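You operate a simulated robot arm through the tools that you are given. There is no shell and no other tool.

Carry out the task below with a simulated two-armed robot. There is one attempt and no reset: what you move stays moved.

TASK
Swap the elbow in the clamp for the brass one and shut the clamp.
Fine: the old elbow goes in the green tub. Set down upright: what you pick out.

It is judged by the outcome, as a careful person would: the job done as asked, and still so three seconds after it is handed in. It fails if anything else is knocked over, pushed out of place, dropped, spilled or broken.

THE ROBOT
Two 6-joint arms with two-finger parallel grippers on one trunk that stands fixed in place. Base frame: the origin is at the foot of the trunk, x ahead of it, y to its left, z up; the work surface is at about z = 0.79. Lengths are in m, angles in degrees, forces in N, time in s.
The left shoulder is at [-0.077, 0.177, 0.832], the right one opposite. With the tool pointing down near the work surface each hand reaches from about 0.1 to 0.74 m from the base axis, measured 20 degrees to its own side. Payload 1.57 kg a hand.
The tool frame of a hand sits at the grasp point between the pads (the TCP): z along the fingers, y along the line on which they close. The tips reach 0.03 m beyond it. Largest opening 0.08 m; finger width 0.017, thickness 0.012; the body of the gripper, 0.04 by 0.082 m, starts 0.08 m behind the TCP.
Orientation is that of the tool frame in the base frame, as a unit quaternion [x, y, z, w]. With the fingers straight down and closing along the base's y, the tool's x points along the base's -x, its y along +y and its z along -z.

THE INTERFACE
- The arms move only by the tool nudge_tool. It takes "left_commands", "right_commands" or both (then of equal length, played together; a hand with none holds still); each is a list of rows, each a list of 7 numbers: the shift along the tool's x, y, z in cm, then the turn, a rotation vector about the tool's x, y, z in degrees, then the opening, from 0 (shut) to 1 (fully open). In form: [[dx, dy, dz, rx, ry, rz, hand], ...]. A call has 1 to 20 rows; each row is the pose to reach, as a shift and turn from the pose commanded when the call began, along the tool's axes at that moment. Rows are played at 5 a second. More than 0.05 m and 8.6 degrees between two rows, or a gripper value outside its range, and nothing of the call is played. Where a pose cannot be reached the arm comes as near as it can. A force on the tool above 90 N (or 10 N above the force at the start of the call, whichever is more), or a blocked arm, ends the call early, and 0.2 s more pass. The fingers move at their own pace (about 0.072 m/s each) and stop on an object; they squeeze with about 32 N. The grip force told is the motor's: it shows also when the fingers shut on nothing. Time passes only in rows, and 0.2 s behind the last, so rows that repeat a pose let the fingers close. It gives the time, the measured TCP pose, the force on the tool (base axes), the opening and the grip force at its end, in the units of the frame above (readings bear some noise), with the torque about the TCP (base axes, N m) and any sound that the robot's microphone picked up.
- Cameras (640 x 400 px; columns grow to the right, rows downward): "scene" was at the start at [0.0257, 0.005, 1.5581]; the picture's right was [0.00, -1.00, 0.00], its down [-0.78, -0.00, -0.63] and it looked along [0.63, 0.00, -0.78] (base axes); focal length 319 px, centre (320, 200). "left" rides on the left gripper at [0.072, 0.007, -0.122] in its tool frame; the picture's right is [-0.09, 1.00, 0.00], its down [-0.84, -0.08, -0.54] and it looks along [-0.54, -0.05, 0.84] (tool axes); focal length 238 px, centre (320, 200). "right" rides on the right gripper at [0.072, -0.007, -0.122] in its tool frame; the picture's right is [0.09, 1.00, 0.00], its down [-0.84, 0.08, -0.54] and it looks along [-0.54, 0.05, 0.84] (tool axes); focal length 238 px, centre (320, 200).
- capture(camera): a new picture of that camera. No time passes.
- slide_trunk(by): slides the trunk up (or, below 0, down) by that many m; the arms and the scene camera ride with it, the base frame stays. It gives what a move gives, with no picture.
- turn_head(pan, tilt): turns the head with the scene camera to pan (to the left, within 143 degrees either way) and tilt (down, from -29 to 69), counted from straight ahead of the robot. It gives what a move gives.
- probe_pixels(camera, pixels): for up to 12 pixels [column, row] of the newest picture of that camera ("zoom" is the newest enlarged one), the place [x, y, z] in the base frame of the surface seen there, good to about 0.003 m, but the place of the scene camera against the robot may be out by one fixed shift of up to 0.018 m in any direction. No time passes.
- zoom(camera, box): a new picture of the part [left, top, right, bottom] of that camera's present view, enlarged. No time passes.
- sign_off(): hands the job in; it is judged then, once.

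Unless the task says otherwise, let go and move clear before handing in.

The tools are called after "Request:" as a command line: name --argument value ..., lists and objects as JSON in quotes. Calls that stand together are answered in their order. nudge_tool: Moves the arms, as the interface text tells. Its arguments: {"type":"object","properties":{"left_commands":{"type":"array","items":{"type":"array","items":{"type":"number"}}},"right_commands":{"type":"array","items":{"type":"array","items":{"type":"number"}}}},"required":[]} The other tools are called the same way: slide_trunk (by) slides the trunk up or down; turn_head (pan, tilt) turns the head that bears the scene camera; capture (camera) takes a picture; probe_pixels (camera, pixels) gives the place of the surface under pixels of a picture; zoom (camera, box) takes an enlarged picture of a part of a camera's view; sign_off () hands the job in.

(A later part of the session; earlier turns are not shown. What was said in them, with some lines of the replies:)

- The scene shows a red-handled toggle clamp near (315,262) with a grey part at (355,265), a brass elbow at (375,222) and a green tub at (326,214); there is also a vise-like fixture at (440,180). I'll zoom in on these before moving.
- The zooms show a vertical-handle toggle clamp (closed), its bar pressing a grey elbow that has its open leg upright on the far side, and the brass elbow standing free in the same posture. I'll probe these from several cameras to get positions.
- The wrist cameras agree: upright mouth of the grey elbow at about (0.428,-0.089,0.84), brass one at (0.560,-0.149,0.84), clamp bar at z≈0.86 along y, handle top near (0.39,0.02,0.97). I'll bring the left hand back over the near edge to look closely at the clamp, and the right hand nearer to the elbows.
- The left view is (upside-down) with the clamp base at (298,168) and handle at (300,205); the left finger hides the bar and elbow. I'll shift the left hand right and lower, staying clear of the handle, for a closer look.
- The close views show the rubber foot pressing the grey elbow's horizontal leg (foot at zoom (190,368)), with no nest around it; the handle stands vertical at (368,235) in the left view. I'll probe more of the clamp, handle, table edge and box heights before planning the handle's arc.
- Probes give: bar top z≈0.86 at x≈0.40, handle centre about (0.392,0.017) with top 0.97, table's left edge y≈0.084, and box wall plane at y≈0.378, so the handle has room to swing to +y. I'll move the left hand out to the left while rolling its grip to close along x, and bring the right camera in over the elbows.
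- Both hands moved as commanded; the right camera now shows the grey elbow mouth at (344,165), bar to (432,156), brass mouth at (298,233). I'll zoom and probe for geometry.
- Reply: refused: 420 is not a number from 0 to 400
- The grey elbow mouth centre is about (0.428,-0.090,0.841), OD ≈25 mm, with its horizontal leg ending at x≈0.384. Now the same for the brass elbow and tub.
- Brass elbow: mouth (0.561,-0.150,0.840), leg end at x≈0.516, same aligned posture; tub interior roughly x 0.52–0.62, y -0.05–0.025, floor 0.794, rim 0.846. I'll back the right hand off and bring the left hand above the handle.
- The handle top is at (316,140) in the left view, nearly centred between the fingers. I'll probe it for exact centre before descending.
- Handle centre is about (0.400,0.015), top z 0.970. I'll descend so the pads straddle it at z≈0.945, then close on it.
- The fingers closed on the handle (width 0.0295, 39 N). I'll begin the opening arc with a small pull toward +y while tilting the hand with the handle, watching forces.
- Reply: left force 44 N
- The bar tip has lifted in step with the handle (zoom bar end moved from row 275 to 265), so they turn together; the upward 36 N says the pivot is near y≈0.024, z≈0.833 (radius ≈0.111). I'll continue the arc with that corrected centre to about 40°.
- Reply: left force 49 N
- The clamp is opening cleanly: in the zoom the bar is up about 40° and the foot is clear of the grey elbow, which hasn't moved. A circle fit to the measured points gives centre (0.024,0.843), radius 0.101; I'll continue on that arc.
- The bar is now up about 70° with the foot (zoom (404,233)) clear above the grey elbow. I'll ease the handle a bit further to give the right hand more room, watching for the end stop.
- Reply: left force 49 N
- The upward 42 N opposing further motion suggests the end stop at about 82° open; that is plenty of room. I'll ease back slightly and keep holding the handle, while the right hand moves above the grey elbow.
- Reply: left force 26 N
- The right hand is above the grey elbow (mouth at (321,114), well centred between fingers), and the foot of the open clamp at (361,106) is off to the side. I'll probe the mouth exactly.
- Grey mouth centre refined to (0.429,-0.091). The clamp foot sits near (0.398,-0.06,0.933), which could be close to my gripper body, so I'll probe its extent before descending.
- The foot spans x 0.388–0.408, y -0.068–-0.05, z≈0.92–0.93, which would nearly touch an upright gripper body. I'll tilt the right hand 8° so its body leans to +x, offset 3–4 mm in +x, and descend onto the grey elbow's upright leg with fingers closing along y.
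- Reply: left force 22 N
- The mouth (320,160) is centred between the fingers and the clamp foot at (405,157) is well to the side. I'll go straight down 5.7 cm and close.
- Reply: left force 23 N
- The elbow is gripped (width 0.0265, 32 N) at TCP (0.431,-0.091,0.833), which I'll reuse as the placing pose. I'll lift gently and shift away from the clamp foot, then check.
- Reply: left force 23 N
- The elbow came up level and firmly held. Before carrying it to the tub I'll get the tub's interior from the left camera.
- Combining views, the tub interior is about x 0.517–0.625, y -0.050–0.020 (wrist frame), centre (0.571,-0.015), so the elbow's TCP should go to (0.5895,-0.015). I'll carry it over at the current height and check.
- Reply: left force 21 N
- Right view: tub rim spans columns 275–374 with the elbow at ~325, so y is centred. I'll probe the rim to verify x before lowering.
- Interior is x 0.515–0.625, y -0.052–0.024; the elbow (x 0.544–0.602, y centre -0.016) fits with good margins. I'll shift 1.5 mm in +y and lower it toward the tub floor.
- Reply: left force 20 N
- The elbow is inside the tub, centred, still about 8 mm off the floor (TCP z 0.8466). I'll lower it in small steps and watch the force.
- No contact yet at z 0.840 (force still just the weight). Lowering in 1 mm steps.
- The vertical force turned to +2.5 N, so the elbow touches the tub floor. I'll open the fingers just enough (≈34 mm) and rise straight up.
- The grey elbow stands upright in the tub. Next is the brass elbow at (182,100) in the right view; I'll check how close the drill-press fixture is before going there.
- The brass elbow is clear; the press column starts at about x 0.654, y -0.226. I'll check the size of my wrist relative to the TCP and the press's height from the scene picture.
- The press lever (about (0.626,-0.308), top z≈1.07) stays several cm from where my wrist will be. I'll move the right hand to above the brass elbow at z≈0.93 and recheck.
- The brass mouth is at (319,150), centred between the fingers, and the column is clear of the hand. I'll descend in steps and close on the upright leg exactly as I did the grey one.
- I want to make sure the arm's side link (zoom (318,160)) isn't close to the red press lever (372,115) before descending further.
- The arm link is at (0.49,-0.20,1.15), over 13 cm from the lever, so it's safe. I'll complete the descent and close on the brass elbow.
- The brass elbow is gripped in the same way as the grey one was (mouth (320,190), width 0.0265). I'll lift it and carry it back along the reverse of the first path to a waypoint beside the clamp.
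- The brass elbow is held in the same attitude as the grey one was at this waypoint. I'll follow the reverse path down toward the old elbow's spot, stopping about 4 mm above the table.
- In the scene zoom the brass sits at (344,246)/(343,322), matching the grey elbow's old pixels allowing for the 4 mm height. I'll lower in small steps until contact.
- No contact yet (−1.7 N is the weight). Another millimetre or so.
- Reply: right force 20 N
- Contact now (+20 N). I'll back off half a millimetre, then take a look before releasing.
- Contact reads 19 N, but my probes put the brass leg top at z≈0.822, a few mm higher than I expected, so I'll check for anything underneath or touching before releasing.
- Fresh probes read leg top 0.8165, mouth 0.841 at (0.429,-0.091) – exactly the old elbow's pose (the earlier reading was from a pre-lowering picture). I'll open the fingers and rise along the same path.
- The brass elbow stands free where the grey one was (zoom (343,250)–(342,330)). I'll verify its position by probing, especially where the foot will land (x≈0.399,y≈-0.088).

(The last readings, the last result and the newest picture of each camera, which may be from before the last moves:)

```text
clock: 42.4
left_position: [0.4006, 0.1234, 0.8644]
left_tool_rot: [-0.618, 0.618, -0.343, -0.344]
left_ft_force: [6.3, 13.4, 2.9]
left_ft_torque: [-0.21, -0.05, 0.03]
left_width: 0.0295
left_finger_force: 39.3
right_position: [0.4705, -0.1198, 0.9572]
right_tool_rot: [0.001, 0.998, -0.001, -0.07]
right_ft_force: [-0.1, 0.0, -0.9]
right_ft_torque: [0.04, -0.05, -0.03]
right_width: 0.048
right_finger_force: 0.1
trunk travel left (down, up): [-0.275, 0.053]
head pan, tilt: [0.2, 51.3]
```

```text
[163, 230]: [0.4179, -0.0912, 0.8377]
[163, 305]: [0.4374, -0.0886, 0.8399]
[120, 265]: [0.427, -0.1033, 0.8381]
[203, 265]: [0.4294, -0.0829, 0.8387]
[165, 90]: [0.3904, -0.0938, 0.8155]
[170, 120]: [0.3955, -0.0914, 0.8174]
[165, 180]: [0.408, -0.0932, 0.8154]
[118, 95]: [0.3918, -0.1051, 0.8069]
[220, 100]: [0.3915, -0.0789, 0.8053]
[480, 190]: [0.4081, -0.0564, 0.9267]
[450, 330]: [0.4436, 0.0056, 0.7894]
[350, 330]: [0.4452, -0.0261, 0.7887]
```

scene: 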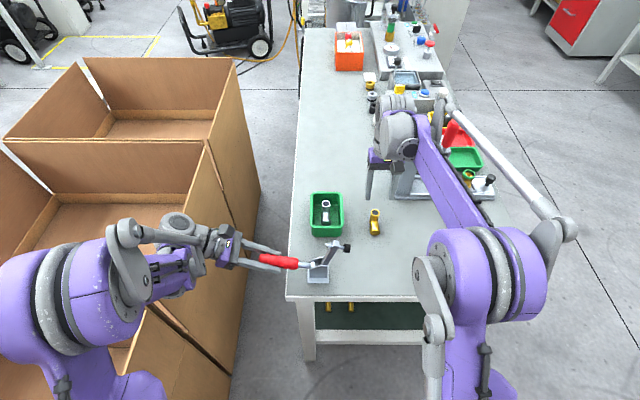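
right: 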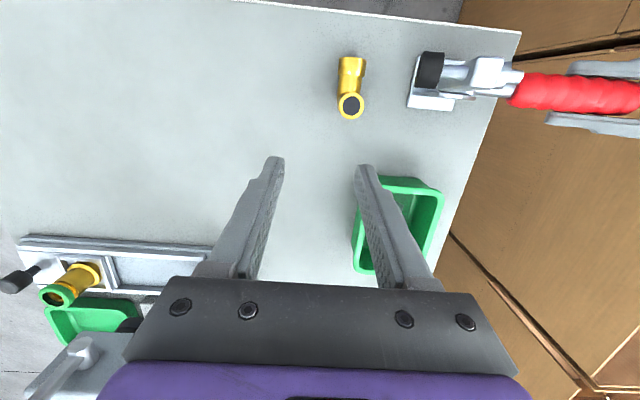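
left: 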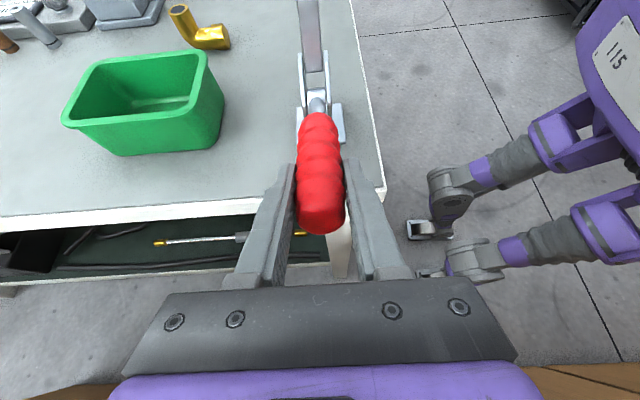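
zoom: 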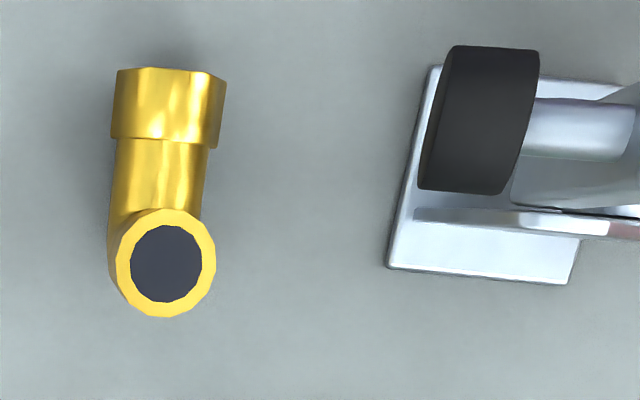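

The brass elbow matches the old position to ~1 mm. Now I'll retreat the right hand well clear and start swinging the handle back along the reverse arc.

Request:
nudge_tool --left_commands '[[0, 0, 0, 0, 0, 0, 0], [0, 0, 0, 0, 0, 0, 0], [0, 0, 0, 0, 0, 0, 0], [0.71, 0, -0.21, 0, -2, 0, 0], [1.74, 0, -0.44, 0, -4, 0, 0], [2.79, 0, -0.57, 0, -6, 0, 0], [3.85, 0, -0.59, 0, -8, 0, 0], [4.91, 0, -0.5, 0, -11, 0, 0], [5.95, 0, -0.29, 0, -14, 0, 0], [6.97, 0, 0.02, 0, -18, 0, 0], [6.97, 0, 0.02, 0, -18, 0, 0]]' --right_commands '[[0, -3, -2, 0, 0, 0, 0.6], [0, -6, -4, 0, 0, 0, 0.6], [0, -9, -6, 0, 0, 0, 0.6], [0, -12, -8, 0, 0, 0, 0.6], [0, -14, -9, 0, 0, 0, 0.6], [0, -14, -9, 0, 0, 0, 0.6], [0, -14, -9, 0, 0, 0, 0.6], [0, -14, -9, 0, 0, 0, 0.6], [0, -14, -9, 0, 0, 0, 0.6], [0, -14, -9, 0, 0, 0, 0.6], [0, -14, -9, 0, 0, 0, 0.6]]'

Request:
zoom --camera "scene" --box '[250, 180, 410, 300]'

Request:
capture --camera "right"

```text
clock: 44.8
left_position: [0.4008, 0.0856, 0.9233]
left_tool_rot: [-0.664, 0.666, -0.241, -0.242]
left_ft_force: [-4.1, -9.2, -25.1]
left_ft_torque: [0.81, -0.14, 0.06]
left_width: 0.0297
left_finger_force: 39.4
right_position: [0.4821, -0.2614, 1.0485]
right_tool_rot: [0.0, 0.998, 0.0, -0.069]
right_ft_force: [-0.4, -0.3, -0.4]
right_ft_torque: [0.01, 0.0, 0.0]
right_width: 0.0479
right_finger_force: 0.2
trunk travel left (down, up): [-0.275, 0.053]
head pan, tilt: [0.2, 51.3]
```

```text
3.33 times, centred on (330, 240) of scene
```

zoom: 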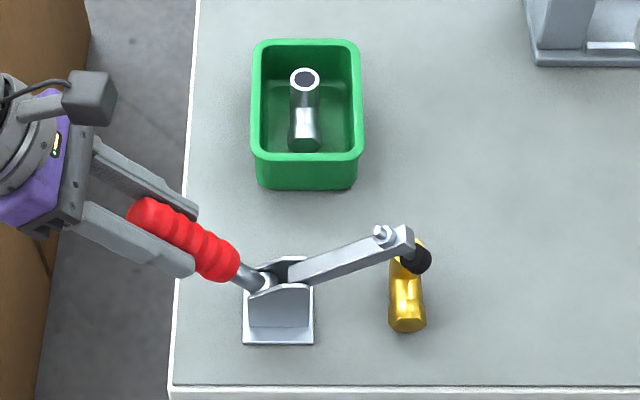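

```text
taken
```

right: 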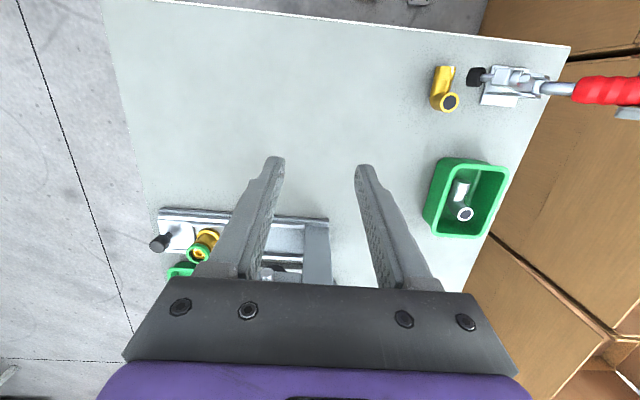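

The foot is coming down over the brass leg with no interference. Continuing the arc to about 12° from closed.

Request:
nudge_tool --left_commands '[[0.53, 0, 0.04, 0, -3, 0, 0], [1.06, 0, 0.09, 0, -6, 0, 0], [1.58, 0, 0.18, 0, -9, 0, 0], [2.09, 0, 0.29, 0, -12, 0, 0], [2.6, 0, 0.44, 0, -15, 0, 0], [3.11, 0, 0.6, 0, -18, 0, 0], [3.6, 0, 0.8, 0, -21, 0, 0], [4.09, 0, 1.02, 0, -24, 0, 0], [4.56, 0, 1.27, 0, -27, 0, 0], [5.02, 0, 1.54, 0, -30, 0, 0], [5.02, 0, 1.54, 0, -30, 0, 0]]'

Request:
zoom --camera "scene" --box '[270, 180, 430, 300]'

Request:
zoom --camera "right" --box '[380, 30, 600, 150]'

```text
clock: 47.2
left_position: [0.4002, 0.0391, 0.9441]
left_tool_rot: [0.705, -0.704, 0.062, 0.06]
left_ft_force: [15.6, 7.2, 42.9]
left_ft_torque: [-0.46, 0.04, -0.04]
left_width: 0.0299
left_finger_force: 38.8
right_position: [0.4825, -0.2603, 1.0505]
right_tool_rot: [0.001, 0.998, -0.001, -0.068]
right_ft_force: [0.5, -0.3, 0.3]
right_ft_torque: [0.02, 0.01, -0.01]
right_width: 0.048
right_finger_force: 0.0
trunk travel left (down, up): [-0.275, 0.053]
head pan, tilt: [0.2, 51.3]
```

```text
3.33 times, centred on (350, 240) of scene
```

zoom: 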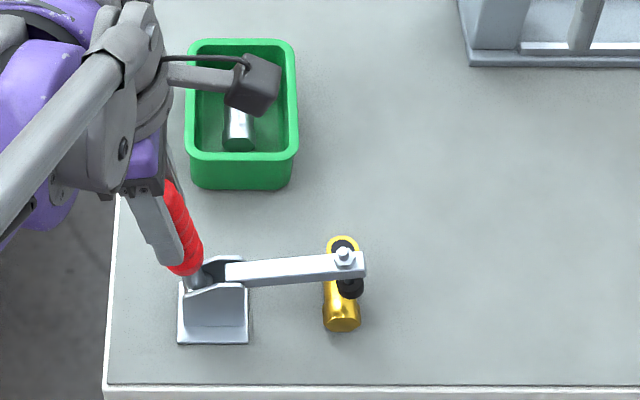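

```text
2.91 times, centred on (490, 90) of right
```

zoom: 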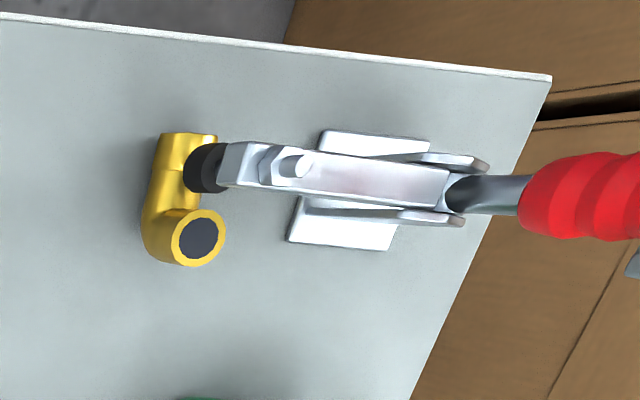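

The foot is about to land on the brass leg between collar and bend (right zoom (205,165)); the 43 N upward means my arc radius is slightly short, so I'll lengthen it 2 mm and continue slowly.

Request:
nudge_tool --left_commands '[[0.37, 0, -0.1, 0, -1.2, 0, 0], [0.73, 0, -0.16, 0, -2.5, 0, 0], [1.09, 0, -0.12, 0, -4.2, 0, 0], [1.44, 0, -0.06, 0, -6, 0, 0], [1.44, 0, -0.06, 0, -6, 0, 0]]'

Request:
zoom --camera "right" --box '[380, 30, 600, 150]'

Request:
zoom --camera "scene" --box '[270, 180, 430, 300]'

```text
clock: 48.4
left_position: [0.4002, 0.0235, 0.9451]
left_tool_rot: [-0.706, 0.707, -0.023, -0.026]
left_ft_force: [15.7, 8.0, 2.8]
left_ft_torque: [1.31, -0.43, -0.01]
left_width: 0.0296
left_finger_force: 39.2
right_position: [0.4834, -0.2593, 1.0479]
right_tool_rot: [0.001, 0.998, 0.0, -0.071]
right_ft_force: [-0.3, 0.6, 0.6]
right_ft_torque: [-0.01, 0.01, 0.01]
right_width: 0.0476
right_finger_force: 0.1
trunk travel left (down, up): [-0.275, 0.053]
head pan, tilt: [0.2, 51.3]
```

```text
2.91 times, centred on (490, 90) of right
```

zoom: 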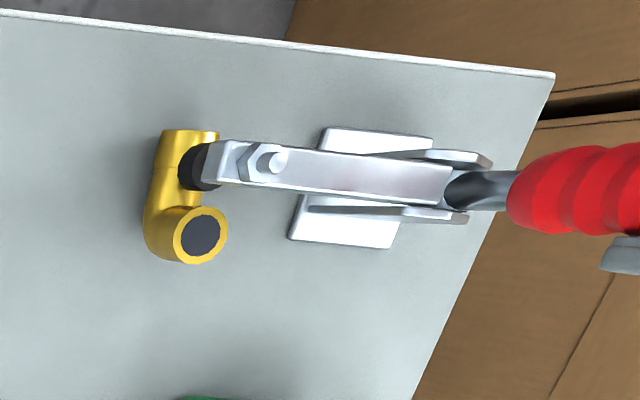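

```text
3.33 times, centred on (350, 240) of scene
```

zoom: 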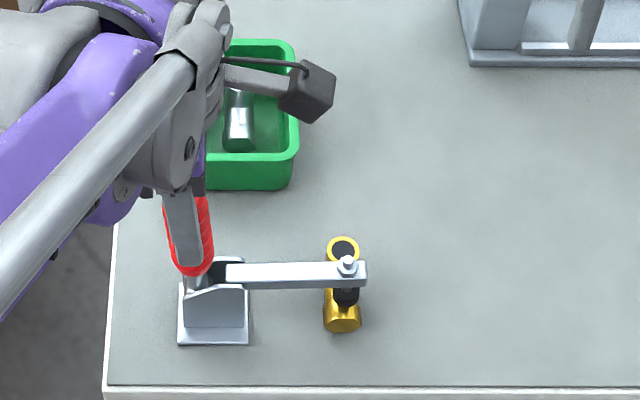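

Nearly closed: the foot is just above the brass leg. I'll make the last small moves to the original closed handle position (y≈0.016), watching force and sound.

Request:
nudge_tool --left_commands '[[0.2, 0, 0.02, 0, -1, 0, 0], [0.4, 0, 0.04, 0, -2, 0, 0], [0.6, 0, 0.06, 0, -3, 0, 0], [0.79, 0, 0.085, 0, -4, 0, 0], [0.79, 0, 0.085, 0, -4, 0, 0]]'

Request:
zoom --camera "right" --box '[380, 30, 600, 150]'

Request:
zoom --camera "scene" --box '[285, 180, 405, 300]'

```text
clock: 49.6
left_position: [0.3996, 0.0153, 0.9465]
left_tool_rot: [0.707, -0.707, -0.001, 0.001]
left_ft_force: [5.1, 5.1, -7.7]
left_ft_torque: [-1.19, -0.1, -0.03]
left_width: 0.0296
left_finger_force: 39.0
right_position: [0.483, -0.2601, 1.0488]
right_tool_rot: [0.0, 0.998, 0.001, -0.07]
right_ft_force: [0.4, -0.3, 0.3]
right_ft_torque: [0.03, -0.02, -0.02]
right_width: 0.048
right_finger_force: 0.0
trunk travel left (down, up): [-0.275, 0.053]
head pan, tilt: [0.2, 51.3]
```

```text
2.91 times, centred on (490, 90) of right
```

zoom: 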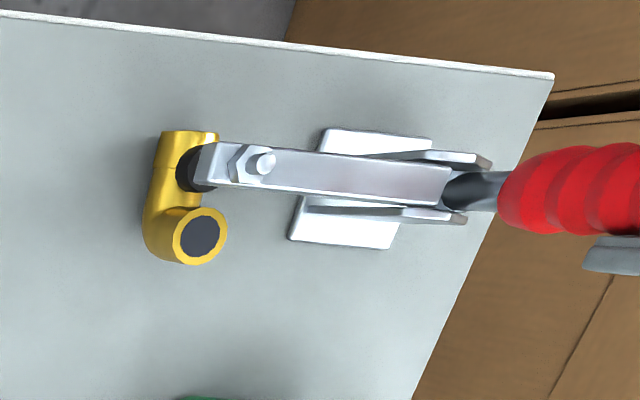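

```text
3.33 times, centred on (345, 240) of scene
```

zoom: 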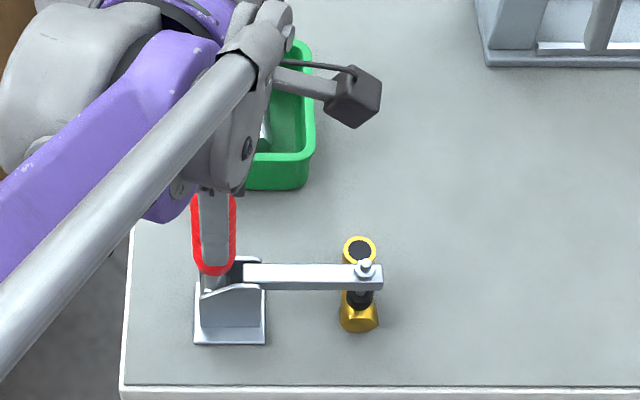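

The bar, bolt (365,267) and foot (358,298) now match the original closed picture. I'll press a touch further in the closing direction to make sure it's seated against its stop.

Request:
nudge_tool --left_commands '[[0.15, 0, 0, 0, -0.5, 0, 0], [0.3, 0, 0, 0, -1, 0, 0], [0.3, 0, 0, 0, -1, 0, 0]]'

Request:
zoom --camera "scene" --box '[285, 180, 405, 300]'

```text
clock: 50.4
left_position: [0.3994, 0.0151, 0.9459]
left_tool_rot: [0.708, -0.706, -0.007, -0.005]
left_ft_force: [-0.5, 22.3, -24.4]
left_ft_torque: [-0.45, -0.26, 0.15]
left_width: 0.0297
left_finger_force: 38.9
right_position: [0.4826, -0.2579, 1.0488]
right_tool_rot: [0.0, 0.998, -0.001, -0.07]
right_ft_force: [0.4, 0.8, 0.4]
right_ft_torque: [0.05, 0.0, 0.04]
right_width: 0.0479
right_finger_force: 0.0
trunk travel left (down, up): [-0.275, 0.053]
head pan, tilt: [0.2, 51.3]
```

```text
3.33 times, centred on (345, 240) of scene
```

zoom: 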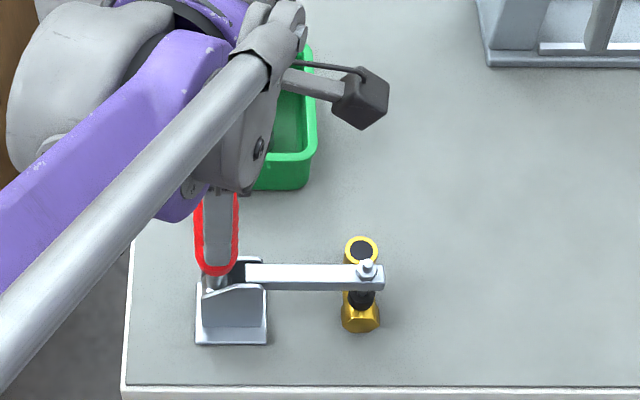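

The handle no longer moves while the resisting force grows (+22 N in y), so the clamp is hard against its closed stop. I'll relax the push, open the left hand and rise straight off the handle.

Request:
nudge_tool --left_commands '[[-0.15, 0, 0.1, 0, 0, 0, 0], [-0.15, 0, 0.1, 0, 0, 0, 0.5], [-0.15, 0, 0.1, 0, 0, 0, 0.8], [-0.15, 0, 0.1, 0, 0, 0, 1], [-0.15, 0, -1, 0, 0, 0, 1], [-0.15, 0, -3.5, 0, 0, 0, 1], [-0.15, 0, -7, 0, 0, 0, 1], [-0.15, 0, -10.5, 0, 0, 0, 1], [-0.15, 0, -10.5, 0, 0, 0, 1]]'

Request:
capture --camera "left"

Request:
zoom --camera "scene" --box '[285, 180, 405, 300]'

Request:
zoom --camera "right" --box '[380, 30, 600, 150]'

```text
clock: 52.4
left_position: [0.3978, 0.0122, 1.0524]
left_tool_rot: [-0.707, 0.707, 0.006, 0.006]
left_ft_force: [-0.2, 0.3, -0.6]
left_ft_torque: [-0.01, 0.02, -0.02]
left_width: 0.08
left_finger_force: 0.0
right_position: [0.4818, -0.2597, 1.05]
right_tool_rot: [0.0, 0.998, 0.001, -0.069]
right_ft_force: [0.1, -0.1, 0.0]
right_ft_torque: [0.01, 0.01, 0.0]
right_width: 0.0484
right_finger_force: 0.0
trunk travel left (down, up): [-0.275, 0.053]
head pan, tilt: [0.2, 51.3]
```

```text
taken
```

left: 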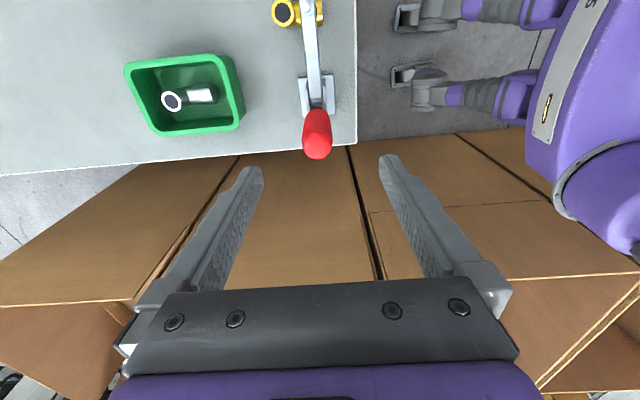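

```text
3.33 times, centred on (345, 240) of scene
```

zoom: 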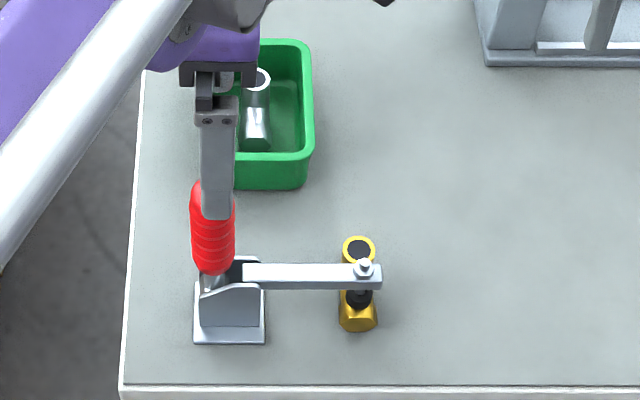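

```text
2.91 times, centred on (490, 90) of right
```

zoom: 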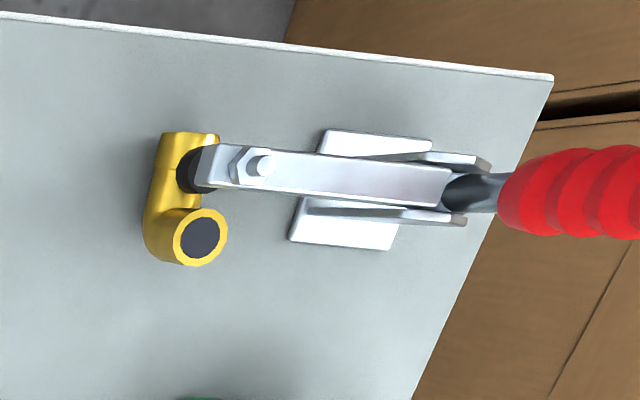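

The clamp stays shut on the brass elbow with the hand off, and the handle sits at the same pixels as at the start ((317,140) in the left view). I'll move the left hand clear and take a final overall look.

Request:
nudge_tool --left_commands '[[-2, 1, -1, 0, 0, 0, 1], [-5, 3, -2, 0, 0, 0, 1], [-8, 5, -3, 0, 0, 0, 1], [-11, 7, -4, 0, 0, 0, 1], [-13, 7.4, -4, 0, 0, 0, 1], [-13, 7.4, -4, 0, 0, 0, 1], [-13, 7.4, -4, 0, 0, 0, 1], [-13, 7.4, -4, 0, 0, 0, 1], [-13, 7.4, -4, 0, 0, 0, 1], [-13, 7.4, -4, 0, 0, 0, 1]]'

Request:
capture --camera "scene"

Request:
zoom --camera "scene" --box '[285, 180, 405, 300]'

Request:
capture --camera "right"

```text
clock: 54.6
left_position: [0.3221, 0.1409, 1.0936]
left_tool_rot: [-0.707, 0.708, 0.006, 0.005]
left_ft_force: [-1.0, 0.2, 0.5]
left_ft_torque: [0.0, 0.03, 0.0]
left_width: 0.0802
left_finger_force: 0.0
right_position: [0.4826, -0.2608, 1.0496]
right_tool_rot: [0.0, 0.998, 0.0, -0.069]
right_ft_force: [0.4, -0.7, 0.0]
right_ft_torque: [-0.02, -0.03, -0.02]
right_width: 0.0481
right_finger_force: 0.1
trunk travel left (down, up): [-0.275, 0.053]
head pan, tilt: [0.2, 51.3]
```

```text
taken
```

scene: 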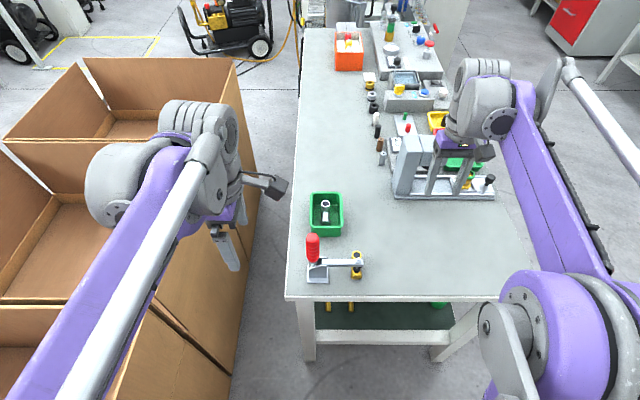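

```text
3.33 times, centred on (345, 240) of scene
```

zoom: 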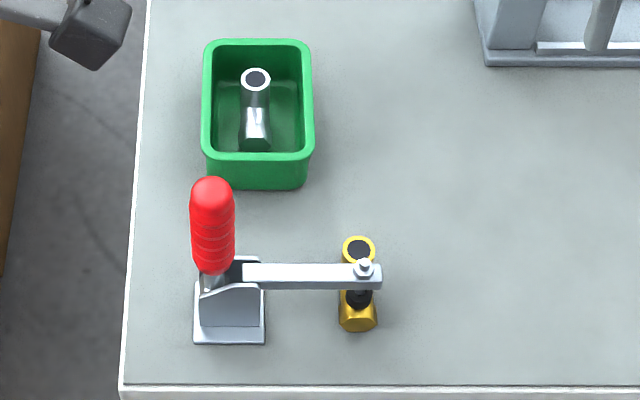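

```text
taken
```

right: 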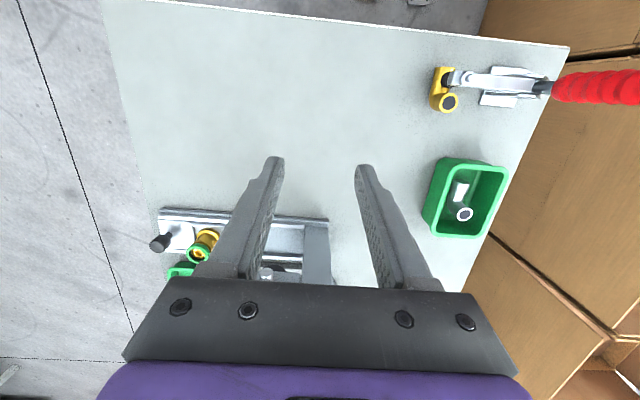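

The final pictures show the brass elbow under the shut clamp (bolt (365,267), foot (358,298), handle vertical as at the start). The grey elbow stands upright in the unmoved green tub at (255,110), nothing else has shifted, and both hands are clear, so I'm handing in.

Request:
sign_off

```text
The job is handed in.
```

The swap is done: the brass elbow is in the clamp and the clamp is shut. The old grey elbow stands upright in the green tub.

- **Clamp:** the brass elbow sits within about 1 mm of where the grey one was. The handle came up hard against its closed stop, and the clamp stayed shut after I let go.
- **Surroundings:** the last pictures show the tub unmoved and nothing else knocked or shifted. Both hands were clear before I handed in.
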